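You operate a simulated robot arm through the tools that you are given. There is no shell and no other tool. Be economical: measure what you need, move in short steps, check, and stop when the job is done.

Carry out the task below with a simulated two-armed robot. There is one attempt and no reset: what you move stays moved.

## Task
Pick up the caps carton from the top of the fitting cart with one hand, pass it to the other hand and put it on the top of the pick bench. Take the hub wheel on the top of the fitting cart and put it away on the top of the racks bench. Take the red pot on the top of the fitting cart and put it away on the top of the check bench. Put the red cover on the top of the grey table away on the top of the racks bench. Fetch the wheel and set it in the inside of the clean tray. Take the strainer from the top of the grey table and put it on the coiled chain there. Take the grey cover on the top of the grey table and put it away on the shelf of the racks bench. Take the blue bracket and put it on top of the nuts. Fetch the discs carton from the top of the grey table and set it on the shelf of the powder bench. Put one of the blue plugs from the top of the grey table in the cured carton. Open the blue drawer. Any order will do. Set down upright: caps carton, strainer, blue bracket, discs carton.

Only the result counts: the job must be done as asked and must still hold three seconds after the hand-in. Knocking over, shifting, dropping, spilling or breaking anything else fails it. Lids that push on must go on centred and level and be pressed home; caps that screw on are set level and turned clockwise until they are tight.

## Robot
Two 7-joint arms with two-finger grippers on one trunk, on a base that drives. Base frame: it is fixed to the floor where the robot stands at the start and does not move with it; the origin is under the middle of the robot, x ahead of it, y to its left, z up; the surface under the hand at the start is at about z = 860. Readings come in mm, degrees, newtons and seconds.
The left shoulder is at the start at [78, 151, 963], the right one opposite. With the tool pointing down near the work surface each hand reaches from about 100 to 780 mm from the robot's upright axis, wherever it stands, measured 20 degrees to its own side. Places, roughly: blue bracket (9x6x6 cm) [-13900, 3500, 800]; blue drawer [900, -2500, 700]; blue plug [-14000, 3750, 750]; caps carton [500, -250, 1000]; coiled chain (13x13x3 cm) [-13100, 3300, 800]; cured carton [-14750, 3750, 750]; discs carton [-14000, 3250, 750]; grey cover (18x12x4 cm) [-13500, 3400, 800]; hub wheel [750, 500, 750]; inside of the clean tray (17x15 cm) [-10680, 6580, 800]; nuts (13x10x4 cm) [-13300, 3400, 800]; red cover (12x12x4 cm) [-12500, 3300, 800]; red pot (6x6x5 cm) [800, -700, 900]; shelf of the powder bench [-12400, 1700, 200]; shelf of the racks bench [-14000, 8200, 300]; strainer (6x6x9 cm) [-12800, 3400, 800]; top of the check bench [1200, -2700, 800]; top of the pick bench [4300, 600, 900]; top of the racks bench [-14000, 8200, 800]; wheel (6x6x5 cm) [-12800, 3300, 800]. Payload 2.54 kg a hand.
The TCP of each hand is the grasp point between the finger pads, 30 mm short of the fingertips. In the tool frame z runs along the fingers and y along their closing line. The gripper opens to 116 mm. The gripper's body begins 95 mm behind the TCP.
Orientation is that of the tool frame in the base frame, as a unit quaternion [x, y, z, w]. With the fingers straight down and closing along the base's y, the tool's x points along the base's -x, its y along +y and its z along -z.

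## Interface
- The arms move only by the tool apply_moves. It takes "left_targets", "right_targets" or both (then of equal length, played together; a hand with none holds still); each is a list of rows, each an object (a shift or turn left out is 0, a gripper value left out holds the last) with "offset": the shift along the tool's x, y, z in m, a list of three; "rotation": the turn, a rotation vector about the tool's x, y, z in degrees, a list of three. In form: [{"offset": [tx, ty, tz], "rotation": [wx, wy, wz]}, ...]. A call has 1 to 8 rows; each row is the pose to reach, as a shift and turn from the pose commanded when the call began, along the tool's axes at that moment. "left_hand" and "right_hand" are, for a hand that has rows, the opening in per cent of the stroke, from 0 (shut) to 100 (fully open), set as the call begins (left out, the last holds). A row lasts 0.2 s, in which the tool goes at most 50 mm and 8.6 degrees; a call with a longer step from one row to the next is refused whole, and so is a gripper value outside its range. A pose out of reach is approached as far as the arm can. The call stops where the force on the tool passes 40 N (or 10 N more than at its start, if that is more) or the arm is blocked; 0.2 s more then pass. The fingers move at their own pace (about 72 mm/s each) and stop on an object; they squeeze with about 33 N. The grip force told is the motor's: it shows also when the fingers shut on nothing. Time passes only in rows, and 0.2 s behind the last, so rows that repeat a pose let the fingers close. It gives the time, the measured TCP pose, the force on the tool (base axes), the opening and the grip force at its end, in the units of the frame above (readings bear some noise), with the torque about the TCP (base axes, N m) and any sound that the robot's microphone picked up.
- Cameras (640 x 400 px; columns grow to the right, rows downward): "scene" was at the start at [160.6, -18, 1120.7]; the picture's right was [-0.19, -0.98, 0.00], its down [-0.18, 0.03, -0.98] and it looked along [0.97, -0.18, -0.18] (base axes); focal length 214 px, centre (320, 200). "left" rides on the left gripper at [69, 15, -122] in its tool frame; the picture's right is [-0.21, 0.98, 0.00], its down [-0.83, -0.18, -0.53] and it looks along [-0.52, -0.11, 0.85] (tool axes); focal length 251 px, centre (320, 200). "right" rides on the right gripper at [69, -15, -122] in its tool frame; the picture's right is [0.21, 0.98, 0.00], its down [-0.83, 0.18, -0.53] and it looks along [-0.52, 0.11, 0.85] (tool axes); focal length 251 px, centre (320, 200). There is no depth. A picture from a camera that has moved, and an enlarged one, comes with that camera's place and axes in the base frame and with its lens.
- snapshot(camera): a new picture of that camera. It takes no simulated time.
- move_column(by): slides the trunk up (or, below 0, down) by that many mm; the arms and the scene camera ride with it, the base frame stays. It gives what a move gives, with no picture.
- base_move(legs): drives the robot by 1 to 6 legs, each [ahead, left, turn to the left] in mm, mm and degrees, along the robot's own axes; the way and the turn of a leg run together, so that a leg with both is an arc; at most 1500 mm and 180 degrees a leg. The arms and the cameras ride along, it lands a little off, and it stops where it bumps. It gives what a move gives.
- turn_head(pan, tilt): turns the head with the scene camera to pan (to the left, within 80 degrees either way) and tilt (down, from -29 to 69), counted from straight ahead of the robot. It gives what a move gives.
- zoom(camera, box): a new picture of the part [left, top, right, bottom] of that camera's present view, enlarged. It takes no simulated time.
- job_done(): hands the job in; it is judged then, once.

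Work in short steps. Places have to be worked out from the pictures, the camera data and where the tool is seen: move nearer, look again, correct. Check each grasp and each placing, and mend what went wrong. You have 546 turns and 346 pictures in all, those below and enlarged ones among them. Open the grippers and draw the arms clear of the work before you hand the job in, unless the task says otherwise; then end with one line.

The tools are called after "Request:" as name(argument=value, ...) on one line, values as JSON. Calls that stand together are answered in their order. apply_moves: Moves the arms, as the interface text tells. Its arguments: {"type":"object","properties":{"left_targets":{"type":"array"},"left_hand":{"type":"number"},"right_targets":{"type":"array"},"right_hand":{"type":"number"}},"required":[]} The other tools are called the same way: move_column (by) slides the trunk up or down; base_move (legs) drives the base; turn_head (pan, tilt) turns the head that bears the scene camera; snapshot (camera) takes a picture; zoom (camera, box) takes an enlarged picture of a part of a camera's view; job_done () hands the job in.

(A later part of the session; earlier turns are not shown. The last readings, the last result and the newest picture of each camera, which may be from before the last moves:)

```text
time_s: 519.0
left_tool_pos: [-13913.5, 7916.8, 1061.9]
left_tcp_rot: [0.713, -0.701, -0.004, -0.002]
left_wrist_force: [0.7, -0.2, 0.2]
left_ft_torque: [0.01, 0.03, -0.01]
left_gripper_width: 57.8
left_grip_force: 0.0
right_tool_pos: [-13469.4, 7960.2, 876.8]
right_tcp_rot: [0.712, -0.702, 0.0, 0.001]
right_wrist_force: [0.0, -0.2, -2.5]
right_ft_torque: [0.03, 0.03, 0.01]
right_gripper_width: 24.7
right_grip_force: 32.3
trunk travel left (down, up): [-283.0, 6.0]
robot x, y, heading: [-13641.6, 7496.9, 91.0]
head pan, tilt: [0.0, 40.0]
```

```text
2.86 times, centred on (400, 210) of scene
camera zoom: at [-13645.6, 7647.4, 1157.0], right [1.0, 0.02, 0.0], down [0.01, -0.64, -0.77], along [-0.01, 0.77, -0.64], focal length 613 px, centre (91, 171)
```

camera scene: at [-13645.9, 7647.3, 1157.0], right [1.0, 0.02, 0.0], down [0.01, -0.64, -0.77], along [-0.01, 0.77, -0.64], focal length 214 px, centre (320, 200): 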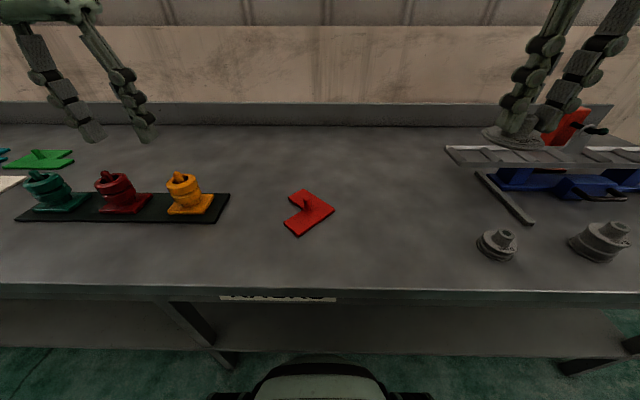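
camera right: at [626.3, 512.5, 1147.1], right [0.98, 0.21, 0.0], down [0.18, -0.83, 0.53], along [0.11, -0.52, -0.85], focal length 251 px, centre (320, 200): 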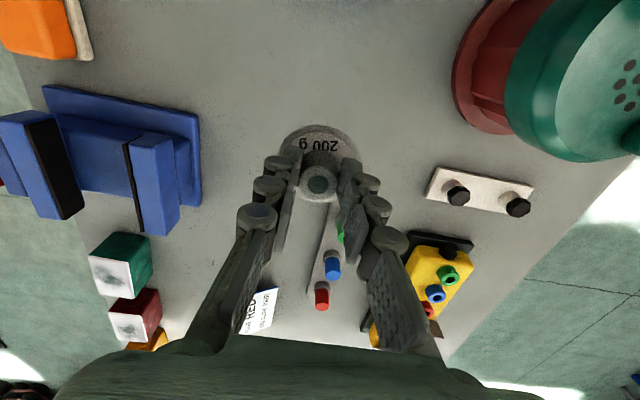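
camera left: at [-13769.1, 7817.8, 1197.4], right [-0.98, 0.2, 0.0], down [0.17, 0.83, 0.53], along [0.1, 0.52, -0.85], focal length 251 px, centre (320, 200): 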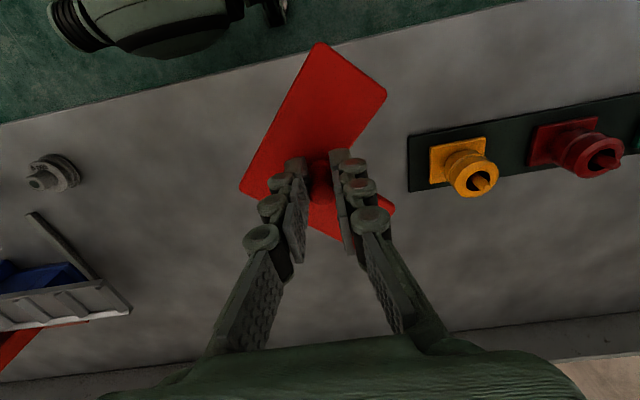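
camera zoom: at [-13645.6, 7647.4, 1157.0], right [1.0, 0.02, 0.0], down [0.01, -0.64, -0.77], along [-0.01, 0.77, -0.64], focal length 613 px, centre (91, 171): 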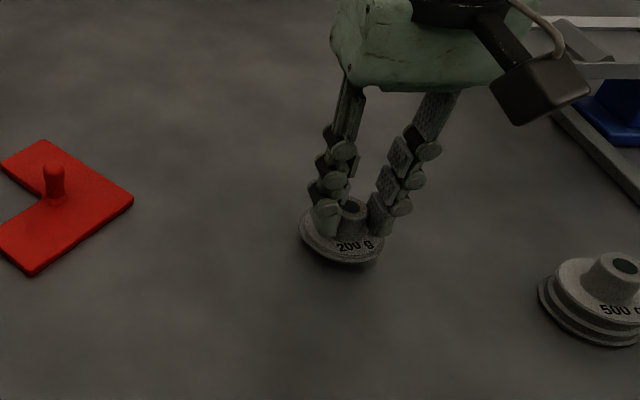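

The other weights of the set (500 g …) are here, confirming the hub. Lower to contact.

Request:
apply_moves(right_targets=[{"offset": [0, 0, 0.006]}, {"offset": [0, 0, 0.01]}, {"offset": [0, 0, 0.013]}, {"offset": [0, 0, 0.016]}])

Request:
apply_moves(right_targets=[{"offset": [0, 0, 0]}, {"offset": [0, 0, 0]}, {"offset": [0, 0, 0]}], right_hand=55)

Request:
apply_moves(right_targets=[{"offset": [0, 0, -0.045]}, {"offset": [0, 0, -0.09]}, {"offset": [0, 0, -0.135]}, {"offset": [0, 0, -0.18]}])

Request:
snapshot(camera="scene")

```text
time_s: 520.0
left_tool_pos: [-13914.3, 7916.8, 1062.8]
left_tcp_rot: [0.714, -0.7, -0.004, -0.003]
left_wrist_force: [-0.3, 0.0, -0.1]
left_ft_torque: [-0.02, -0.01, -0.04]
left_gripper_width: 57.9
left_grip_force: 0.1
right_tool_pos: [-13470.1, 7957.8, 865.2]
right_tcp_rot: [0.712, -0.702, -0.002, -0.001]
right_wrist_force: [0.5, 0.9, 16.4]
right_ft_torque: [-0.32, -0.13, 0.0]
right_gripper_width: 24.3
right_grip_force: 32.6
trunk travel left (down, up): [-283.0, 6.0]
robot x, y, heading: [-13644.9, 7490.2, 91.0]
head pan, tilt: [0.0, 40.0]
```

```text
time_s: 520.8
left_tool_pos: [-13913.7, 7916.6, 1062.1]
left_tcp_rot: [0.713, -0.701, -0.005, -0.004]
left_wrist_force: [0.2, -0.8, 0.9]
left_ft_torque: [0.02, -0.03, 0.0]
left_gripper_width: 58.2
left_grip_force: 0.2
right_tool_pos: [-13469.4, 7957.5, 862.4]
right_tcp_rot: [0.712, -0.702, 0.0, 0.002]
right_wrist_force: [-0.6, 0.1, 0.7]
right_ft_torque: [0.02, 0.03, 0.01]
right_gripper_width: 64.0
right_grip_force: 0.0
trunk travel left (down, up): [-283.0, 6.0]
robot x, y, heading: [-13646.0, 7495.5, 91.1]
head pan, tilt: [0.0, 40.0]
```

```text
time_s: 521.8
left_tool_pos: [-13914.3, 7916.8, 1062.0]
left_tcp_rot: [0.713, -0.701, -0.005, -0.003]
left_wrist_force: [0.6, 0.0, 0.1]
left_ft_torque: [0.0, 0.01, -0.01]
left_gripper_width: 58.0
left_grip_force: 0.1
right_tool_pos: [-13471.0, 7958.9, 1041.1]
right_tcp_rot: [0.712, -0.702, -0.001, 0.0]
right_wrist_force: [-0.2, 0.3, -0.8]
right_ft_torque: [0.0, 0.02, 0.0]
right_gripper_width: 63.8
right_grip_force: 0.0
trunk travel left (down, up): [-283.0, 6.0]
robot x, y, heading: [-13643.4, 7496.5, 90.9]
head pan, tilt: [0.0, 40.0]
```

```text
225 pictures are left
camera scene: at [-13646.0, 7646.8, 1157.0], right [1.0, 0.02, 0.0], down [0.01, -0.64, -0.77], along [-0.01, 0.77, -0.64], focal length 214 px, centre (320, 200)
```

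scene: 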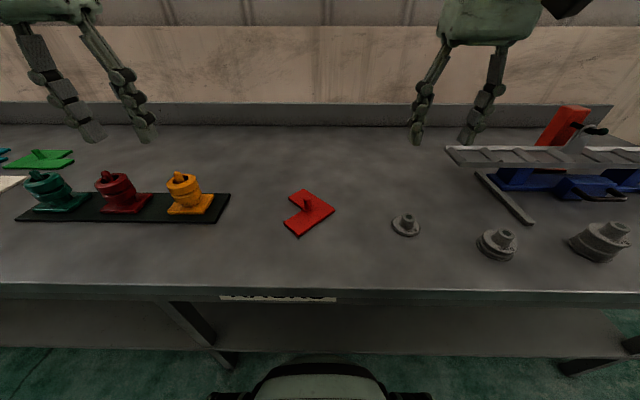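

Both done. I retreat and look at the shelf for later use.

Request:
base_move(legs=[[-700, 0, 0]])

Request:
turn_head(pan=10, tilt=35)

Request:
snapshot(camera="scene")

```text
time_s: 525.7
left_tool_pos: [-13902.8, 7208.7, 1061.4]
left_tcp_rot: [0.714, -0.7, -0.005, -0.003]
left_wrist_force: [-0.6, -0.5, -0.2]
left_ft_torque: [0.03, 0.01, 0.0]
left_gripper_width: 58.1
left_grip_force: 0.0
right_tool_pos: [-13458.7, 7252.7, 1040.9]
right_tcp_rot: [0.712, -0.702, 0.0, 0.001]
right_wrist_force: [0.1, 0.5, -0.2]
right_ft_torque: [0.01, 0.02, 0.01]
right_gripper_width: 63.8
right_grip_force: 0.0
trunk travel left (down, up): [-283.0, 6.0]
robot x, y, heading: [-13631.0, 6790.0, 91.2]
head pan, tilt: [0.0, 40.0]
```

```text
time_s: 526.4
left_tool_pos: [-13902.7, 7210.6, 1062.0]
left_tcp_rot: [0.714, -0.701, -0.004, -0.002]
left_wrist_force: [-0.3, 0.5, -0.3]
left_ft_torque: [-0.02, 0.0, 0.02]
left_gripper_width: 58.2
left_grip_force: 0.1
right_tool_pos: [-13458.7, 7251.9, 1040.1]
right_tcp_rot: [0.713, -0.701, 0.0, 0.001]
right_wrist_force: [-0.5, 0.8, 0.6]
right_ft_torque: [0.05, 0.0, 0.03]
right_gripper_width: 64.0
right_grip_force: 0.2
trunk travel left (down, up): [-283.0, 6.0]
robot x, y, heading: [-13632.2, 6789.3, 91.1]
head pan, tilt: [10.0, 35.0]
```

```text
224 pictures are left
camera scene: at [-13648.7, 6942.8, 1164.5], right [0.98, 0.19, 0.0], down [0.11, -0.56, -0.82], along [-0.16, 0.8, -0.57], focal length 214 px, centre (320, 200)
```

scene: 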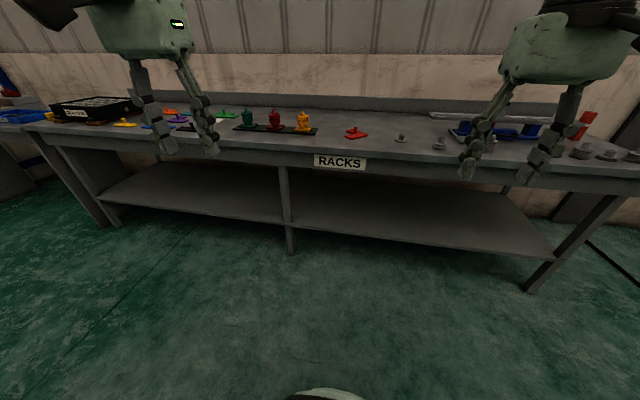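

The shelf is empty and accessible. Now drive to the low-y aisle of the grey table (between it and the powder bench).

Request:
base_move(legs=[[0, 0, 89], [-1500, 0, 0], [-420, 0, 0], [0, 1500, 0], [0, 1500, 0]])

Request:
turn_head(pan=20, tilt=20)

Request:
snapshot(camera="scene")

```text
time_s: 568.2
left_tool_pos: [-12170.7, 3480.0, 1061.6]
left_tcp_rot: [1.0, 0.008, -0.006, 0.001]
left_wrist_force: [-0.7, 0.3, 0.1]
left_ft_torque: [0.01, -0.01, 0.02]
left_gripper_width: 58.0
left_grip_force: 0.1
right_tool_pos: [-12212.3, 3924.0, 1040.5]
right_tcp_rot: [1.0, 0.006, 0.001, 0.0]
right_wrist_force: [-0.4, 0.2, 0.0]
right_ft_torque: [0.01, -0.01, 0.01]
right_gripper_width: 64.1
right_grip_force: 0.0
trunk travel left (down, up): [-283.0, 6.0]
robot x, y, heading: [-11748.5, 3747.8, -178.8]
head pan, tilt: [10.0, 35.0]
```

```text
time_s: 569.0
left_tool_pos: [-12171.9, 3479.3, 1061.8]
left_tcp_rot: [1.0, 0.008, -0.006, 0.001]
left_wrist_force: [0.9, 0.1, 0.6]
left_ft_torque: [0.0, -0.03, -0.04]
left_gripper_width: 58.0
left_grip_force: 0.1
right_tool_pos: [-12212.5, 3922.8, 1041.4]
right_tcp_rot: [1.0, 0.006, 0.001, 0.002]
right_wrist_force: [-0.3, -0.7, 0.4]
right_ft_torque: [0.0, -0.02, -0.01]
right_gripper_width: 64.0
right_grip_force: 0.1
trunk travel left (down, up): [-283.0, 6.0]
robot x, y, heading: [-11746.4, 3747.4, -179.1]
head pan, tilt: [20.0, 20.0]
```

```text
223 pictures are left
camera scene: at [-11903.6, 3714.7, 1188.3], right [-0.36, 0.93, 0.0], down [0.32, 0.12, -0.94], along [-0.88, -0.33, -0.34], focal length 214 px, centre (320, 200)
```

scene: 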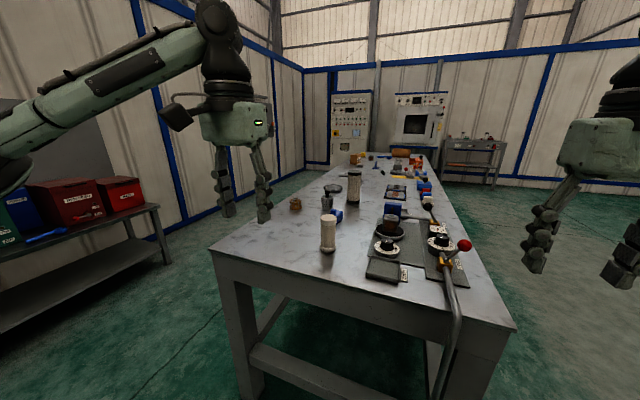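

Request:
base_move(legs=[[0, 1240, 0], [0, 0, -91], [0, 1100, 0]])

Request:
turn_head(pan=0, tilt=25)

Request:
snapshot(camera="scene")

```text
time_s: 595.5
left_tool_pos: [-13119.7, 2943.2, 1062.4]
left_tcp_rot: [0.707, -0.707, -0.005, -0.002]
left_wrist_force: [-0.2, -0.6, 0.1]
left_ft_torque: [0.02, 0.03, 0.0]
left_gripper_width: 58.0
left_grip_force: 0.1
right_tool_pos: [-12676.0, 2976.9, 1039.8]
right_tcp_rot: [-0.706, 0.708, 0.0, -0.001]
right_wrist_force: [0.0, -0.7, -0.1]
right_ft_torque: [-0.02, 0.0, 0.0]
right_gripper_width: 64.1
right_grip_force: 0.1
trunk travel left (down, up): [-283.0, 6.0]
robot x, y, heading: [-12857.4, 2514.7, 90.0]
head pan, tilt: [20.0, 20.0]
```

```text
time_s: 596.4
left_tool_pos: [-13119.2, 2941.2, 1061.3]
left_tcp_rot: [0.707, -0.707, -0.003, -0.004]
left_wrist_force: [-0.2, 0.0, -0.2]
left_ft_torque: [0.03, -0.01, -0.04]
left_gripper_width: 58.0
left_grip_force: 0.0
right_tool_pos: [-12675.1, 2976.9, 1040.9]
right_tcp_rot: [-0.706, 0.708, 0.0, -0.001]
right_wrist_force: [-0.7, -0.2, -0.4]
right_ft_torque: [0.0, 0.03, 0.0]
right_gripper_width: 64.0
right_grip_force: 0.0
trunk travel left (down, up): [-283.0, 6.0]
robot x, y, heading: [-12856.5, 2515.4, 89.9]
head pan, tilt: [0.0, 25.0]
```

```text
222 pictures are left
camera scene: at [-12854.6, 2675.6, 1180.3], right [1.0, 0.0, 0.0], down [0.0, -0.42, -0.91], along [0.0, 0.91, -0.42], focal length 214 px, centre (320, 200)
```

scene: 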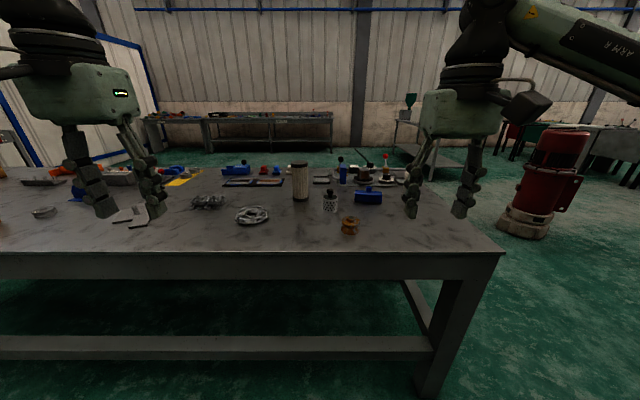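

Drive ahead toward the table for the strainer (right hand), robot x≈-13020.

Request:
base_move(legs=[[0, 165, 0], [280, 0, 0]])

Request:
turn_head(pan=0, tilt=35)

Request:
snapshot(camera="scene")

Request:
snapshot(camera="right")

Request:
snapshot(camera="left")

```text
time_s: 600.2
left_tool_pos: [-13288.5, 3224.6, 1061.4]
left_tcp_rot: [0.707, -0.707, -0.004, -0.002]
left_wrist_force: [0.8, -0.2, -0.8]
left_ft_torque: [-0.06, -0.01, 0.02]
left_gripper_width: 58.0
left_grip_force: 0.2
right_tool_pos: [-12843.0, 3259.9, 1040.0]
right_tcp_rot: [-0.707, 0.707, 0.0, -0.001]
right_wrist_force: [0.4, 0.0, -0.1]
right_ft_torque: [-0.01, 0.01, -0.03]
right_gripper_width: 64.0
right_grip_force: 0.1
trunk travel left (down, up): [-283.0, 6.0]
robot x, y, heading: [-13025.0, 2800.9, 90.1]
head pan, tilt: [0.0, 25.0]
```

```text
time_s: 600.9
left_tool_pos: [-13288.4, 3225.3, 1061.3]
left_tcp_rot: [0.708, -0.706, -0.004, -0.003]
left_wrist_force: [-1.5, -0.7, -0.6]
left_ft_torque: [0.01, 0.01, -0.01]
left_gripper_width: 58.4
left_grip_force: 0.0
right_tool_pos: [-12844.8, 3260.7, 1041.3]
right_tcp_rot: [-0.706, 0.708, 0.0, -0.001]
right_wrist_force: [0.0, 0.5, 0.3]
right_ft_torque: [-0.06, 0.0, 0.02]
right_gripper_width: 63.9
right_grip_force: 0.0
trunk travel left (down, up): [-283.0, 6.0]
robot x, y, heading: [-13024.1, 2801.2, 90.0]
head pan, tilt: [0.0, 35.0]
```

```text
221 pictures are left
camera scene: at [-13023.4, 2954.5, 1164.6], right [1.0, 0.0, 0.0], down [0.0, -0.57, -0.82], along [0.0, 0.82, -0.57], focal length 214 px, centre (320, 200)
```

scene: 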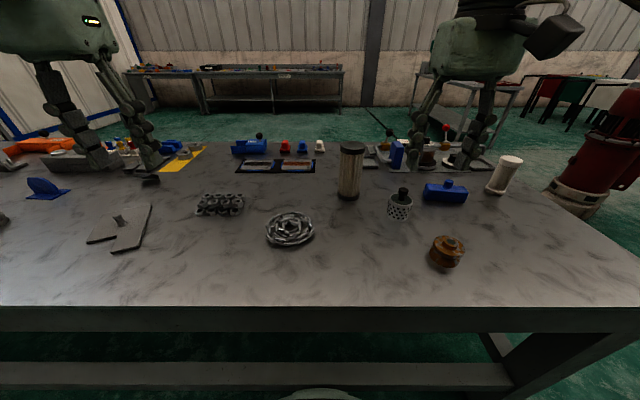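

```text
220 pictures are left
camera right: at [-12828.2, 3191.7, 1164.3], right [-0.98, -0.21, 0.0], down [-0.18, 0.83, 0.53], along [-0.12, 0.52, -0.85], focal length 251 px, centre (320, 200)
```

right: 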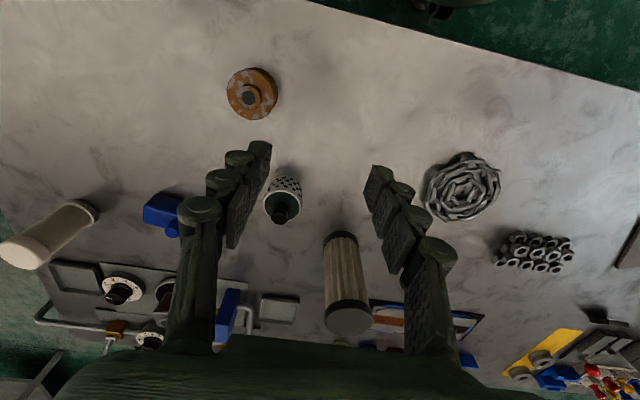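

```text
219 pictures are left
camera left: at [-13302.0, 3154.0, 1183.0], right [-0.98, 0.21, 0.0], down [0.18, 0.82, 0.54], along [0.11, 0.53, -0.84], focal length 251 px, centre (320, 200)
```

left: 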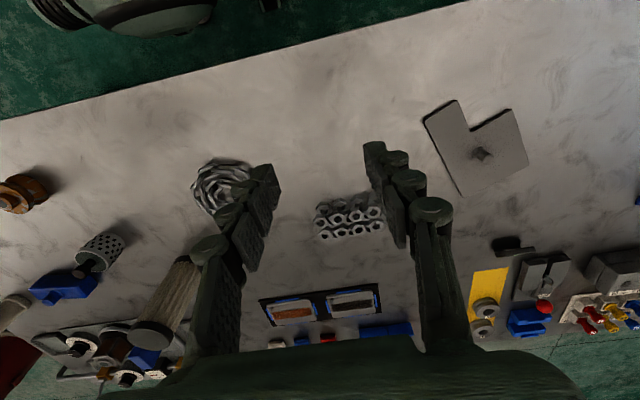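

Request:
zoom(camera="scene", box=[330, 130, 480, 280])

Request:
zoom(camera="right", box=[210, 140, 350, 250])

Request:
zoom(camera="scene", box=[170, 170, 340, 260])

```text
2.67 times, centred on (405, 205) of scene
camera zoom: at [-13023.4, 2954.5, 1164.6], right [1.0, 0.0, 0.0], down [0.0, -0.57, -0.82], along [0.0, 0.82, -0.57], focal length 572 px, centre (93, 187)
```

zoom: 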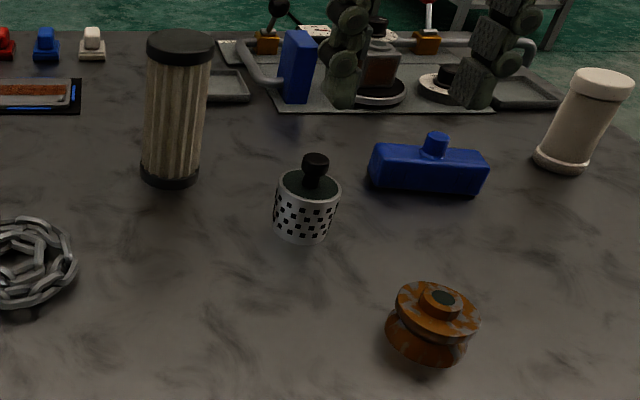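

```text
3.64 times, centred on (280, 195) of right
camera zoom: at [-12828.2, 3191.7, 1164.3], right [-0.98, -0.21, 0.0], down [-0.18, 0.83, 0.53], along [-0.12, 0.52, -0.85], focal length 914 px, centre (466, 218)
```

zoom: 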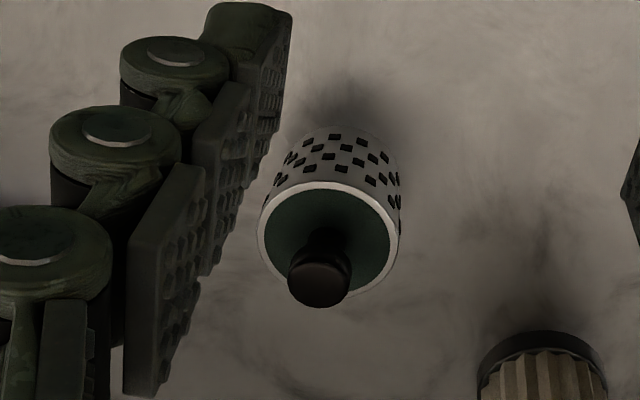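

```text
3.76 times, centred on (255, 215) of scene
camera zoom: at [-13023.4, 2954.5, 1164.6], right [1.0, 0.0, 0.0], down [0.0, -0.57, -0.82], along [0.0, 0.82, -0.57], focal length 807 px, centre (565, 144)
```

zoom: 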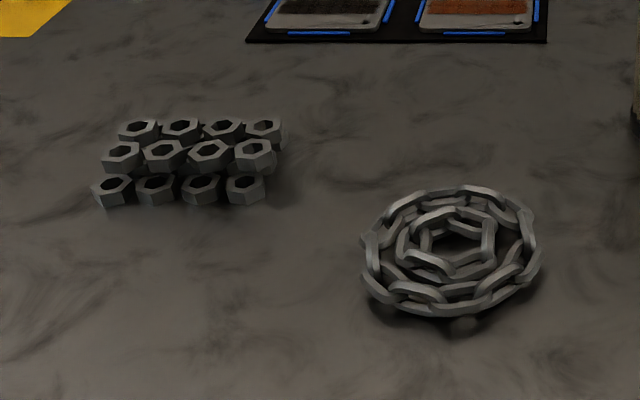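

Strainer: body 57 mm, centre (-12817,3401), rim z≈851, knob top 882. I go above it with the right hand.

Request:
apply_moves(right_targets=[{"offset": [-0.045, -0.01, 0]}, {"offset": [-0.09, -0.02, 0]}, {"offset": [-0.135, -0.028, 0.0]}, {"offset": [-0.14, -0.028, 0.04]}, {"offset": [-0.14, -0.028, 0.08]}], right_hand=85)

Request:
snapshot(camera="right")

```text
time_s: 602.1
left_tool_pos: [-13287.1, 3224.4, 1062.4]
left_tcp_rot: [0.708, -0.707, -0.005, -0.003]
left_wrist_force: [0.2, 1.4, 0.1]
left_ft_torque: [-0.03, 0.01, 0.03]
left_gripper_width: 58.1
left_grip_force: 0.0
right_tool_pos: [-12815.1, 3403.9, 959.4]
right_tcp_rot: [0.707, -0.707, -0.001, 0.001]
right_wrist_force: [0.6, -0.2, 0.0]
right_ft_torque: [-0.03, -0.02, 0.01]
right_gripper_width: 98.5
right_grip_force: 0.1
trunk travel left (down, up): [-283.0, 6.0]
robot x, y, heading: [-13026.4, 2797.7, 89.9]
head pan, tilt: [0.0, 35.0]
```

```text
215 pictures are left
camera right: at [-12799.5, 3334.9, 1082.7], right [-0.98, -0.21, 0.0], down [-0.18, 0.83, 0.53], along [-0.12, 0.52, -0.85], focal length 251 px, centre (320, 200)
```

right: 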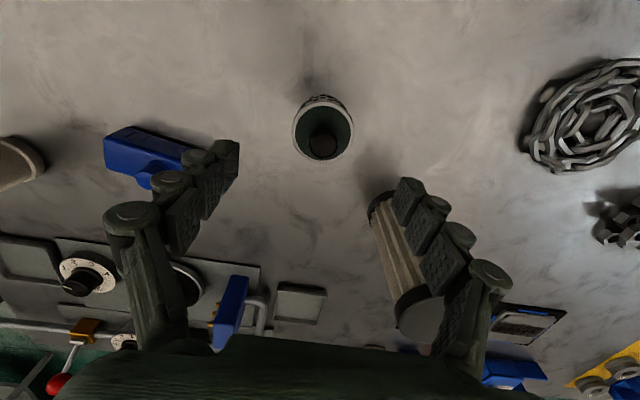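

Aligned within 4 mm. Descend and grip the body.

Request:
apply_moves(right_targets=[{"offset": [0.003, 0.003, 0.04]}, {"offset": [0.003, 0.003, 0.08]}, {"offset": [0.003, 0.003, 0.12]}, {"offset": [0.003, 0.003, 0.12]}])

Request:
snapshot(camera="right")

```text
time_s: 603.1
left_tool_pos: [-13289.8, 3225.3, 1061.8]
left_tcp_rot: [0.708, -0.707, -0.004, -0.003]
left_wrist_force: [0.4, -0.2, -0.2]
left_ft_torque: [0.02, -0.01, 0.02]
left_gripper_width: 58.2
left_grip_force: 0.0
right_tool_pos: [-12820.1, 3396.7, 838.6]
right_tcp_rot: [-0.707, 0.707, 0.0, -0.001]
right_wrist_force: [0.1, 0.5, -0.7]
right_ft_torque: [0.01, 0.01, 0.02]
right_gripper_width: 98.2
right_grip_force: 0.0
trunk travel left (down, up): [-283.0, 6.0]
robot x, y, heading: [-13023.3, 2797.2, 90.3]
head pan, tilt: [0.0, 35.0]
```

```text
214 pictures are left
camera right: at [-12804.6, 3327.9, 961.8], right [-0.98, -0.21, 0.0], down [-0.18, 0.83, 0.53], along [-0.12, 0.52, -0.85], focal length 251 px, centre (320, 200)
```

right: 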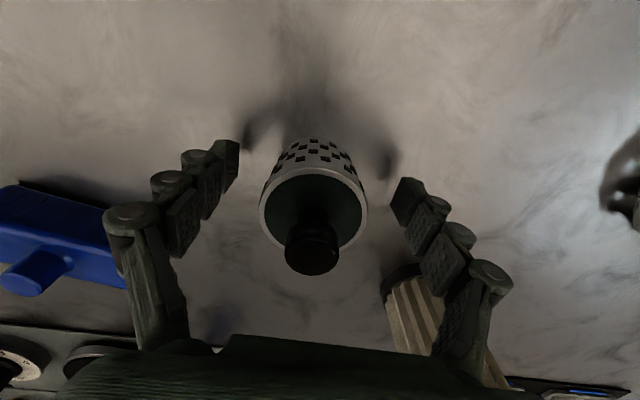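

Request:
apply_moves(right_targets=[{"offset": [0, 0, 0]}, {"offset": [0, 0, 0]}, {"offset": [0, 0, 0]}, {"offset": [0, 0, 0]}], right_hand=0)

Request:
apply_moves(right_targets=[{"offset": [0, 0, -0.03]}, {"offset": [0, 0, -0.07]}, {"offset": [0, 0, -0.11]}, {"offset": [0.03, 0, -0.14]}, {"offset": [0.06, 0, -0.14]}])

Request:
snapshot(camera="right")

```text
time_s: 604.1
left_tool_pos: [-13288.0, 3225.3, 1061.2]
left_tcp_rot: [0.708, -0.706, -0.004, -0.003]
left_wrist_force: [-0.7, -0.3, 0.0]
left_ft_torque: [-0.01, 0.01, 0.02]
left_gripper_width: 58.1
left_grip_force: 0.1
right_tool_pos: [-12821.1, 3396.8, 838.7]
right_tcp_rot: [-0.706, 0.708, 0.0, -0.002]
right_wrist_force: [1.1, -0.7, 0.7]
right_ft_torque: [0.03, 0.0, 0.0]
right_gripper_width: 54.8
right_grip_force: 33.1
trunk travel left (down, up): [-283.0, 6.0]
robot x, y, heading: [-13021.9, 2798.8, 90.2]
head pan, tilt: [0.0, 35.0]
```

```text
time_s: 605.3
left_tool_pos: [-13288.2, 3224.7, 1062.3]
left_tcp_rot: [0.708, -0.706, -0.005, -0.003]
left_wrist_force: [0.0, -0.4, 0.3]
left_ft_torque: [0.0, 0.04, 0.0]
left_gripper_width: 57.9
left_grip_force: 0.1
right_tool_pos: [-12819.9, 3336.0, 981.7]
right_tcp_rot: [0.707, -0.707, 0.0, 0.001]
right_wrist_force: [-0.5, 0.0, -2.1]
right_ft_torque: [0.02, 0.0, 0.04]
right_gripper_width: 54.9
right_grip_force: 33.3
trunk travel left (down, up): [-283.0, 6.0]
robot x, y, heading: [-13027.8, 2796.8, 90.1]
head pan, tilt: [0.0, 35.0]
```

```text
213 pictures are left
camera right: at [-12804.7, 3267.6, 1106.5], right [-0.98, -0.21, 0.0], down [-0.18, 0.83, 0.53], along [-0.12, 0.52, -0.85], focal length 251 px, centre (320, 200)
```

right: 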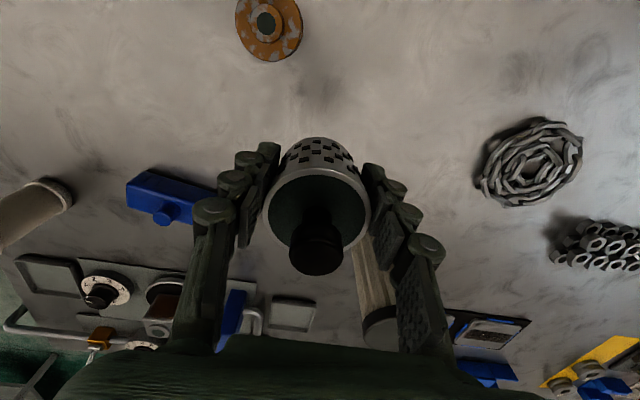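

Strainer held without incident. Strafe the base left ~275 mm to bring it over the chain.

Request:
base_move(legs=[[0, 276, 0]])

Request:
snapshot(camera="right")

Request:
snapshot(camera="scene")

```text
time_s: 608.6
left_tool_pos: [-13567.8, 3220.9, 1062.1]
left_tcp_rot: [0.711, -0.704, -0.005, -0.004]
left_wrist_force: [-0.4, -0.2, 0.4]
left_ft_torque: [0.02, -0.02, 0.03]
left_gripper_width: 58.0
left_grip_force: 0.0
right_tool_pos: [-13101.2, 3336.0, 983.9]
right_tcp_rot: [0.709, -0.705, 0.001, 0.001]
right_wrist_force: [-0.1, -0.3, -0.8]
right_ft_torque: [-0.04, -0.03, -0.03]
right_gripper_width: 54.9
right_grip_force: 32.6
trunk travel left (down, up): [-283.0, 6.0]
robot x, y, heading: [-13301.5, 2797.9, 90.5]
head pan, tilt: [0.0, 35.0]
```

```text
212 pictures are left
camera right: at [-13085.3, 3268.4, 1106.1], right [-0.98, -0.22, 0.0], down [-0.19, 0.83, 0.53], along [-0.12, 0.52, -0.85], focal length 251 px, centre (320, 200)
```

right: 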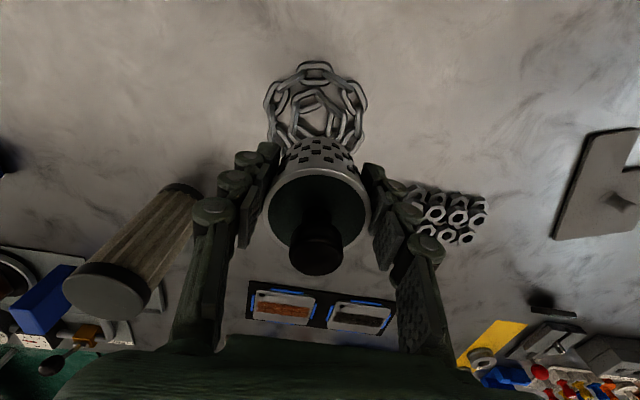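

```text
211 pictures are left
camera scene: at [-13301.2, 2952.9, 1164.5], right [1.0, 0.01, 0.0], down [0.01, -0.57, -0.82], along [-0.01, 0.82, -0.57], focal length 214 px, centre (320, 200)
```

scene: 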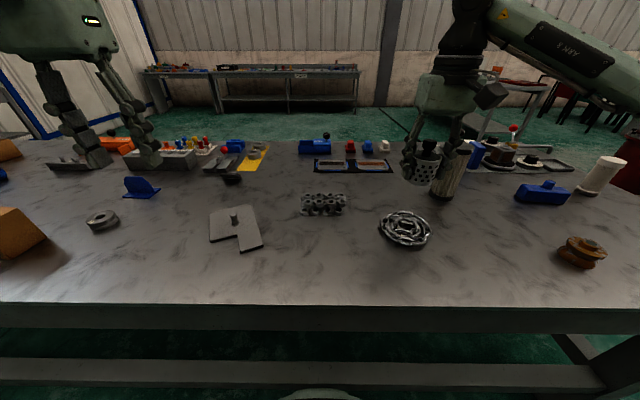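

The strainer is centred over the chain (≈(-13099,3337)). Lower in stages.

Request:
apply_moves(right_targets=[{"offset": [0.002, 0, 0.035]}, {"offset": [0.002, 0, 0.07]}, {"offset": [0.002, 0, 0.1]}])

Request:
zoom(camera="scene", box=[350, 150, 470, 260])

Request:
snapshot(camera="right")

```text
time_s: 609.4
left_tool_pos: [-13567.6, 3221.4, 1061.6]
left_tcp_rot: [0.711, -0.704, -0.004, -0.003]
left_wrist_force: [-0.1, -0.7, -0.6]
left_ft_torque: [-0.02, -0.02, -0.01]
left_gripper_width: 58.0
left_grip_force: 0.1
right_tool_pos: [-13102.4, 3336.1, 884.0]
right_tcp_rot: [0.71, -0.704, 0.0, 0.002]
right_wrist_force: [-0.6, -0.3, -1.0]
right_ft_torque: [-0.01, 0.01, -0.01]
right_gripper_width: 55.1
right_grip_force: 33.0
trunk travel left (down, up): [-283.0, 6.0]
robot x, y, heading: [-13298.4, 2797.5, 90.4]
head pan, tilt: [0.0, 35.0]
```

```text
3.64 times, centred on (410, 205) of scene
camera zoom: at [-13300.9, 2953.1, 1164.5], right [1.0, 0.01, 0.0], down [0.01, -0.57, -0.82], along [-0.01, 0.82, -0.57], focal length 780 px, centre (-7, 182)
```

zoom: 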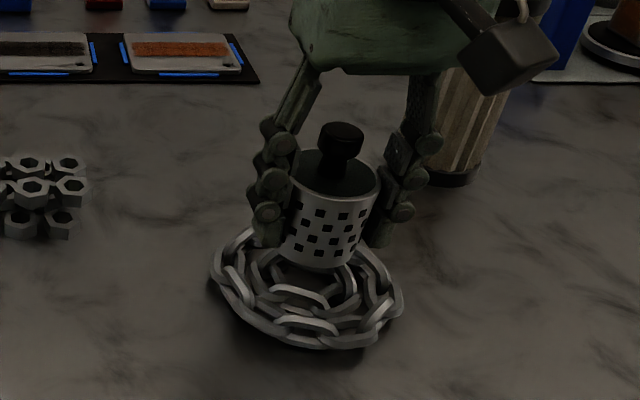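

```text
209 pictures are left
camera right: at [-13085.5, 3268.6, 1007.6], right [-0.98, -0.22, 0.0], down [-0.19, 0.83, 0.53], along [-0.12, 0.52, -0.85], focal length 251 px, centre (320, 200)
```

right: 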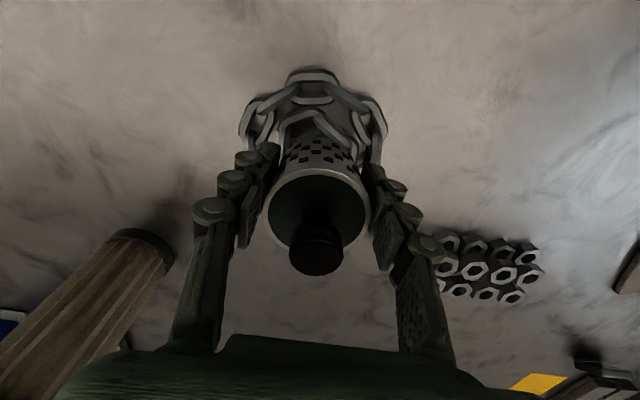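

Well centred. Lower slowly to contact.

Request:
apply_moves(right_targets=[{"offset": [0, 0, 0.006]}, {"offset": [0, 0, 0.011]}, {"offset": [0, 0, 0.015]}, {"offset": [0, 0, 0.019]}])

```text
time_s: 610.4
left_tool_pos: [-13568.3, 3220.6, 1062.1]
left_tcp_rot: [0.711, -0.704, -0.004, -0.002]
left_wrist_force: [-0.6, -0.1, -0.4]
left_ft_torque: [0.01, -0.02, -0.03]
left_gripper_width: 57.8
left_grip_force: 0.1
right_tool_pos: [-13100.4, 3335.0, 862.9]
right_tcp_rot: [0.709, -0.705, 0.001, 0.002]
right_wrist_force: [0.1, -0.2, -1.7]
right_ft_torque: [-0.02, -0.02, 0.02]
right_gripper_width: 54.9
right_grip_force: 32.7
trunk travel left (down, up): [-283.0, 6.0]
robot x, y, heading: [-13297.2, 2798.0, 90.6]
head pan, tilt: [0.0, 35.0]
```

Request:
apply_moves(right_targets=[{"offset": [0, 0, 0.004]}, {"offset": [0, 0, 0.008]}, {"offset": [0, 0, 0.011]}])

Request:
zoom(camera="scene", box=[350, 150, 470, 260])

```text
time_s: 611.2
left_tool_pos: [-13567.0, 3220.6, 1062.2]
left_tcp_rot: [0.711, -0.703, -0.005, -0.003]
left_wrist_force: [0.1, 0.6, 0.6]
left_ft_torque: [0.01, 0.03, -0.03]
left_gripper_width: 58.0
left_grip_force: 0.2
right_tool_pos: [-13101.1, 3332.8, 855.8]
right_tcp_rot: [0.71, -0.705, -0.002, 0.0]
right_wrist_force: [-0.7, 0.8, 17.5]
right_ft_torque: [0.18, 0.02, -0.04]
right_gripper_width: 54.0
right_grip_force: 33.4
trunk travel left (down, up): [-283.0, 6.0]
robot x, y, heading: [-13303.0, 2798.3, 90.4]
head pan, tilt: [0.0, 35.0]
```

```text
3.64 times, centred on (410, 205) of scene
camera zoom: at [-13301.6, 2951.6, 1164.9], right [1.0, 0.01, 0.0], down [0.01, -0.57, -0.82], along [-0.01, 0.82, -0.57], focal length 780 px, centre (-7, 182)
```

zoom: 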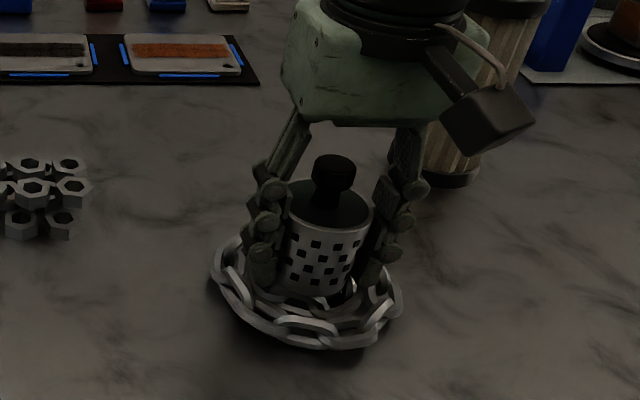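

Contact. I ease up 2 mm, open slightly and check that the strainer stands.

Request:
apply_moves(right_targets=[{"offset": [0, 0, -0.003]}, {"offset": [0, 0, -0.003]}])

Request:
apply_moves(right_targets=[{"offset": [0, 0, 0]}, {"offset": [0, 0, 0]}, {"offset": [0, 0, 0]}], right_hand=62)

Request:
zoom(camera="scene", box=[350, 150, 470, 260])

```text
time_s: 611.8
left_tool_pos: [-13567.7, 3220.7, 1062.5]
left_tcp_rot: [0.711, -0.703, -0.004, -0.003]
left_wrist_force: [-0.3, 0.3, 0.0]
left_ft_torque: [-0.01, 0.04, 0.02]
left_gripper_width: 57.7
left_grip_force: 0.0
right_tool_pos: [-13101.7, 3333.6, 855.4]
right_tcp_rot: [0.71, -0.705, 0.001, 0.001]
right_wrist_force: [-1.8, 0.6, 3.6]
right_ft_torque: [0.16, 0.07, 0.06]
right_gripper_width: 54.2
right_grip_force: 32.9
trunk travel left (down, up): [-283.0, 6.0]
robot x, y, heading: [-13299.9, 2799.0, 90.5]
head pan, tilt: [0.0, 35.0]
```

```text
time_s: 612.6
left_tool_pos: [-13567.6, 3220.4, 1062.0]
left_tcp_rot: [0.711, -0.703, -0.005, -0.003]
left_wrist_force: [0.7, -0.4, 1.0]
left_ft_torque: [0.0, 0.01, -0.03]
left_gripper_width: 57.9
left_grip_force: 0.0
right_tool_pos: [-13101.3, 3333.9, 855.8]
right_tcp_rot: [0.709, -0.705, 0.0, 0.001]
right_wrist_force: [0.6, -0.1, 0.1]
right_ft_torque: [0.01, 0.02, 0.02]
right_gripper_width: 71.7
right_grip_force: 0.1
trunk travel left (down, up): [-283.0, 6.0]
robot x, y, heading: [-13301.6, 2798.4, 90.6]
head pan, tilt: [0.0, 35.0]
```

```text
3.64 times, centred on (410, 205) of scene
camera zoom: at [-13301.1, 2952.8, 1164.6], right [1.0, 0.01, 0.0], down [0.01, -0.57, -0.82], along [-0.01, 0.82, -0.57], focal length 780 px, centre (-7, 182)
```

zoom: 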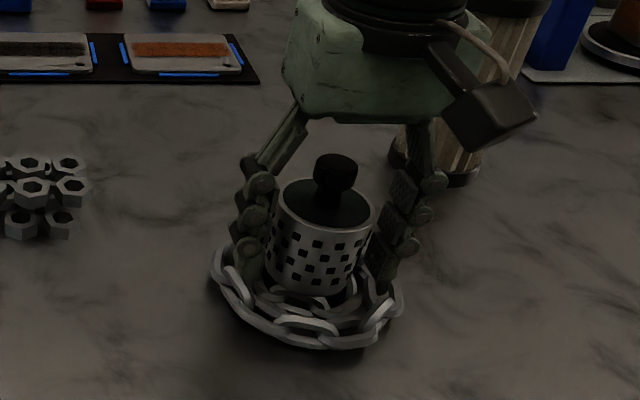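

It stands. Raise the hand straight up.

Request:
apply_moves(right_targets=[{"offset": [0, 0, -0.03]}, {"offset": [0, 0, -0.07]}, {"offset": [0, 0, -0.11]}, {"offset": [0, 0, -0.15]}, {"offset": [0.04, 0, -0.17]}])

Request:
zoom(camera="scene", box=[350, 150, 470, 260])

Request:
zoom(camera="scene", box=[20, 120, 370, 280])

```text
time_s: 613.8
left_tool_pos: [-13568.2, 3220.5, 1062.2]
left_tcp_rot: [0.711, -0.704, -0.004, -0.003]
left_wrist_force: [-0.9, -0.4, 0.3]
left_ft_torque: [0.03, 0.0, 0.02]
left_gripper_width: 58.0
left_grip_force: 0.0
right_tool_pos: [-13102.5, 3292.5, 1029.3]
right_tcp_rot: [0.709, -0.705, 0.0, 0.001]
right_wrist_force: [0.8, -0.8, -0.3]
right_ft_torque: [0.05, -0.03, 0.01]
right_gripper_width: 72.1
right_grip_force: 0.0
trunk travel left (down, up): [-283.0, 6.0]
robot x, y, heading: [-13299.1, 2798.6, 90.8]
head pan, tilt: [0.0, 35.0]
```

```text
3.64 times, centred on (410, 205) of scene
camera zoom: at [-13301.0, 2952.0, 1164.7], right [1.0, 0.01, 0.0], down [0.01, -0.57, -0.82], along [-0.01, 0.82, -0.57], focal length 780 px, centre (-7, 182)
```

zoom: 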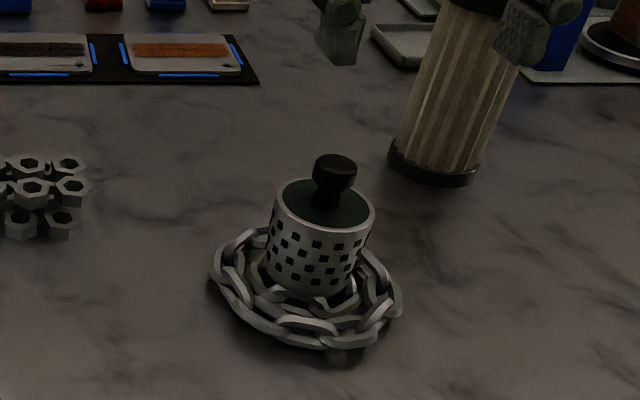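

```text
1.83 times, centred on (195, 200) of scene
camera zoom: at [-13301.0, 2952.0, 1164.7], right [1.0, 0.01, 0.0], down [0.01, -0.57, -0.82], along [-0.01, 0.82, -0.57], focal length 392 px, centre (549, 200)
```

zoom: 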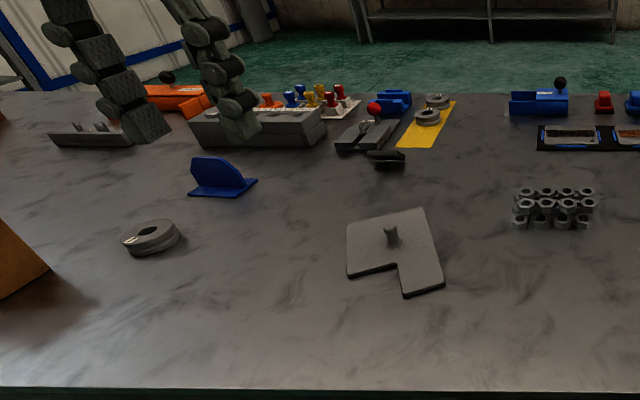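

Strainer stands upright on the chain. Next the blue bracket at ≈(-13850,3486): shift the base left 350 mm and look with the left hand's camera.

Request:
base_move(legs=[[0, 350, -0.6]])

Request:
snapshot(camera="left")

Request:
snapshot(camera="scene")

```text
time_s: 617.7
left_tool_pos: [-13908.8, 3227.3, 1061.5]
left_tcp_rot: [-0.703, 0.711, 0.005, 0.003]
left_wrist_force: [-1.0, -0.8, -0.4]
left_ft_torque: [-0.01, 0.0, 0.01]
left_gripper_width: 58.2
left_grip_force: 0.1
right_tool_pos: [-13441.4, 3287.6, 1028.7]
right_tcp_rot: [-0.702, 0.713, 0.0, -0.001]
right_wrist_force: [0.2, 0.3, -0.3]
right_ft_torque: [-0.01, 0.02, -0.01]
right_gripper_width: 71.7
right_grip_force: 0.1
trunk travel left (down, up): [-283.0, 6.0]
robot x, y, heading: [-13650.8, 2798.7, 89.3]
head pan, tilt: [0.0, 35.0]
```

```text
204 pictures are left
camera left: at [-13924.3, 3156.4, 1182.9], right [-0.97, 0.23, 0.0], down [0.19, 0.82, 0.54], along [0.12, 0.53, -0.84], focal length 251 px, centre (320, 200)
```

left: 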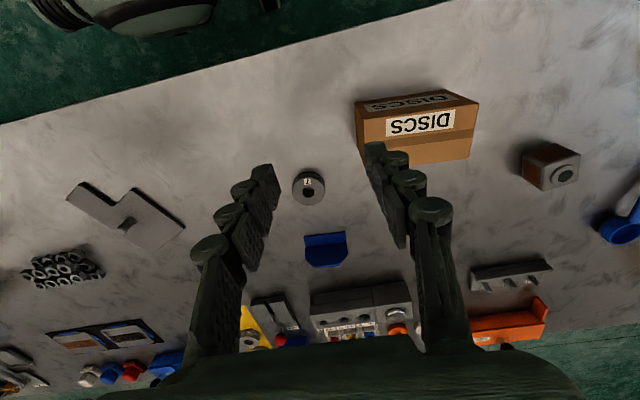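

```text
203 pictures are left
camera scene: at [-13648.5, 2953.1, 1164.6], right [1.0, -0.01, 0.0], down [-0.01, -0.57, -0.82], along [0.01, 0.82, -0.57], focal length 214 px, centre (320, 200)
```

scene: 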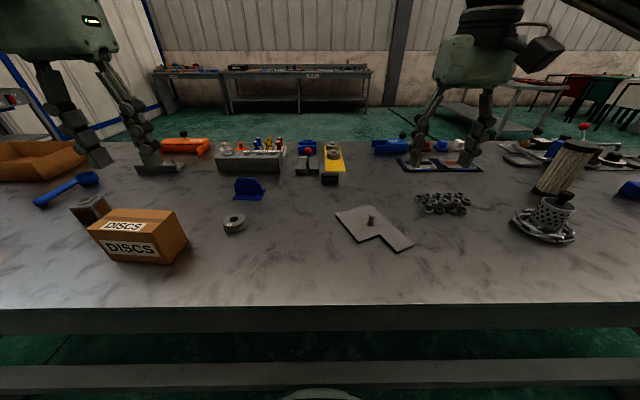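

Request:
base_move(legs=[[60, 0, 0.7]])

Request:
zoom(camera="scene", box=[200, 150, 300, 250])

Request:
zoom(camera="left", box=[270, 160, 390, 280])

```text
time_s: 618.7
left_tool_pos: [-13914.0, 3282.2, 1061.6]
left_tcp_rot: [-0.707, 0.707, 0.004, 0.003]
left_wrist_force: [-0.1, 0.7, 0.0]
left_ft_torque: [-0.01, -0.01, -0.02]
left_gripper_width: 58.3
left_grip_force: 0.1
right_tool_pos: [-13446.5, 3348.5, 1026.8]
right_tcp_rot: [-0.705, 0.709, -0.001, -0.003]
right_wrist_force: [-0.2, 0.5, -0.5]
right_ft_torque: [-0.03, 0.0, 0.0]
right_gripper_width: 71.8
right_grip_force: 0.0
trunk travel left (down, up): [-283.0, 6.0]
robot x, y, heading: [-13651.0, 2857.4, 90.0]
head pan, tilt: [0.0, 35.0]
```

```text
4.00 times, centred on (250, 200) of scene
camera zoom: at [-13649.8, 3012.2, 1164.4], right [1.0, 0.0, 0.0], down [0.0, -0.57, -0.82], along [0.0, 0.82, -0.57], focal length 858 px, centre (600, 200)
```

zoom: 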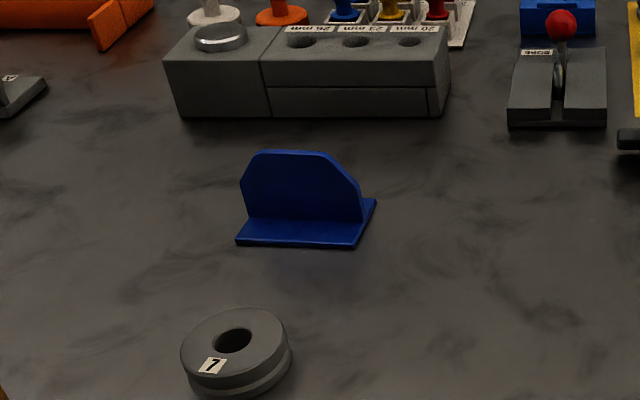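

```text
3.33 times, centred on (330, 220) of left
camera zoom: at [-13927.9, 3212.4, 1182.6], right [-0.98, 0.21, 0.0], down [0.18, 0.82, 0.54], along [0.11, 0.53, -0.84], focal length 838 px, centre (287, 133)
```

zoom: 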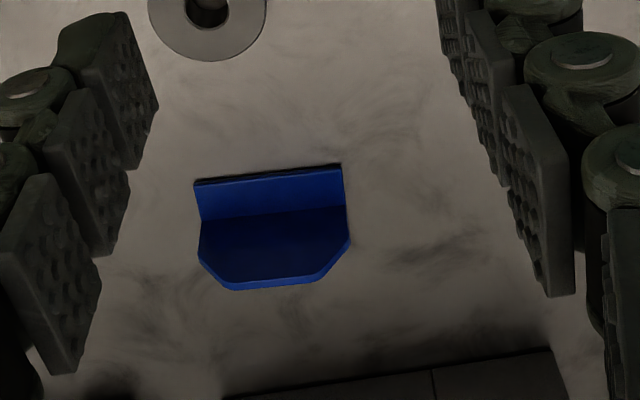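

Inverted-T bracket: base 84×57 mm, upright plate centred at ≈(-13860,3507), top z≈859, yaw -4°. I yaw the left hand 86° so it closes along y.

Request:
apply_moves(left_targets=[{"rotation": [0, 0, -8.5]}, {"rotation": [0, 0, -17]}, {"rotation": [0, 0, -25.5]}, {"rotation": [0, 0, -34]}, {"rotation": [0, 0, -42.5]}, {"rotation": [0, 0, -51]}, {"rotation": [0, 0, -59.5]}, {"rotation": [0, 0, -68]}], left_hand=40)

Request:
apply_moves(left_targets=[{"rotation": [0, 0, -8.5]}, {"rotation": [0, 0, -17]}, {"rotation": [0, 0, -18]}])

```text
time_s: 620.5
left_tool_pos: [-13914.4, 3281.8, 1062.0]
left_tcp_rot: [0.982, -0.19, -0.002, -0.005]
left_wrist_force: [-0.5, 0.3, 0.2]
left_ft_torque: [-0.03, -0.02, 0.03]
left_gripper_width: 46.3
left_grip_force: 0.0
right_tool_pos: [-13446.7, 3348.4, 1027.7]
right_tcp_rot: [-0.705, 0.709, 0.0, -0.002]
right_wrist_force: [0.6, -0.4, -0.4]
right_ft_torque: [0.0, 0.01, -0.01]
right_gripper_width: 71.8
right_grip_force: 0.0
trunk travel left (down, up): [-283.0, 6.0]
robot x, y, heading: [-13655.1, 2857.2, 89.7]
head pan, tilt: [0.0, 35.0]
```

```text
time_s: 621.3
left_tool_pos: [-13913.0, 3280.2, 1062.8]
left_tcp_rot: [0.999, -0.034, -0.001, -0.005]
left_wrist_force: [-0.5, -1.0, -1.0]
left_ft_torque: [0.02, 0.02, -0.02]
left_gripper_width: 46.5
left_grip_force: 0.0
right_tool_pos: [-13447.4, 3349.2, 1027.8]
right_tcp_rot: [-0.706, 0.709, 0.0, -0.001]
right_wrist_force: [0.2, 0.2, 0.2]
right_ft_torque: [-0.02, 0.02, -0.02]
right_gripper_width: 71.9
right_grip_force: 0.0
trunk travel left (down, up): [-283.0, 6.0]
robot x, y, heading: [-13652.2, 2851.2, 89.9]
head pan, tilt: [0.0, 35.0]
```

Request:
apply_moves(left_targets=[{"offset": [0.007, -0.046, 0]}, {"offset": [0.015, -0.092, 0]}, {"offset": [0.022, -0.138, 0.02]}, {"offset": [0.03, -0.184, 0.05]}, {"offset": [0.037, -0.225, 0.075]}, {"offset": [0.037, -0.23, 0.1]}])

Request:
snapshot(camera="left")

Request:
zoom(camera="scene", box=[180, 130, 320, 250])

```text
refused: row 3 steps farther than a row can; nothing moved
```

```text
200 pictures are left
camera left: at [-13844.6, 3260.2, 1183.5], right [-0.28, -0.96, -0.01], down [-0.81, 0.23, 0.54], along [-0.51, 0.16, -0.84], focal length 251 px, centre (320, 200)
```

left: 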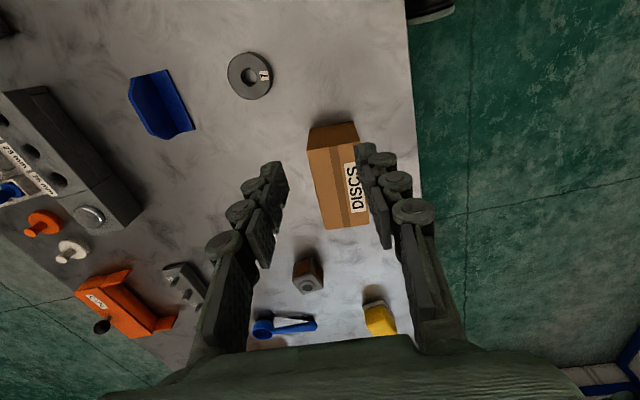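

```text
3.33 times, centred on (250, 190) of scene
camera zoom: at [-13649.8, 3011.4, 1164.6], right [1.0, 0.0, 0.0], down [0.0, -0.57, -0.82], along [0.0, 0.82, -0.57], focal length 715 px, centre (553, 233)
```

zoom: 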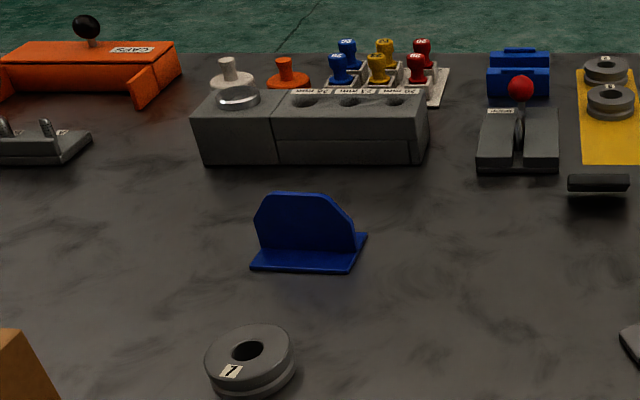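

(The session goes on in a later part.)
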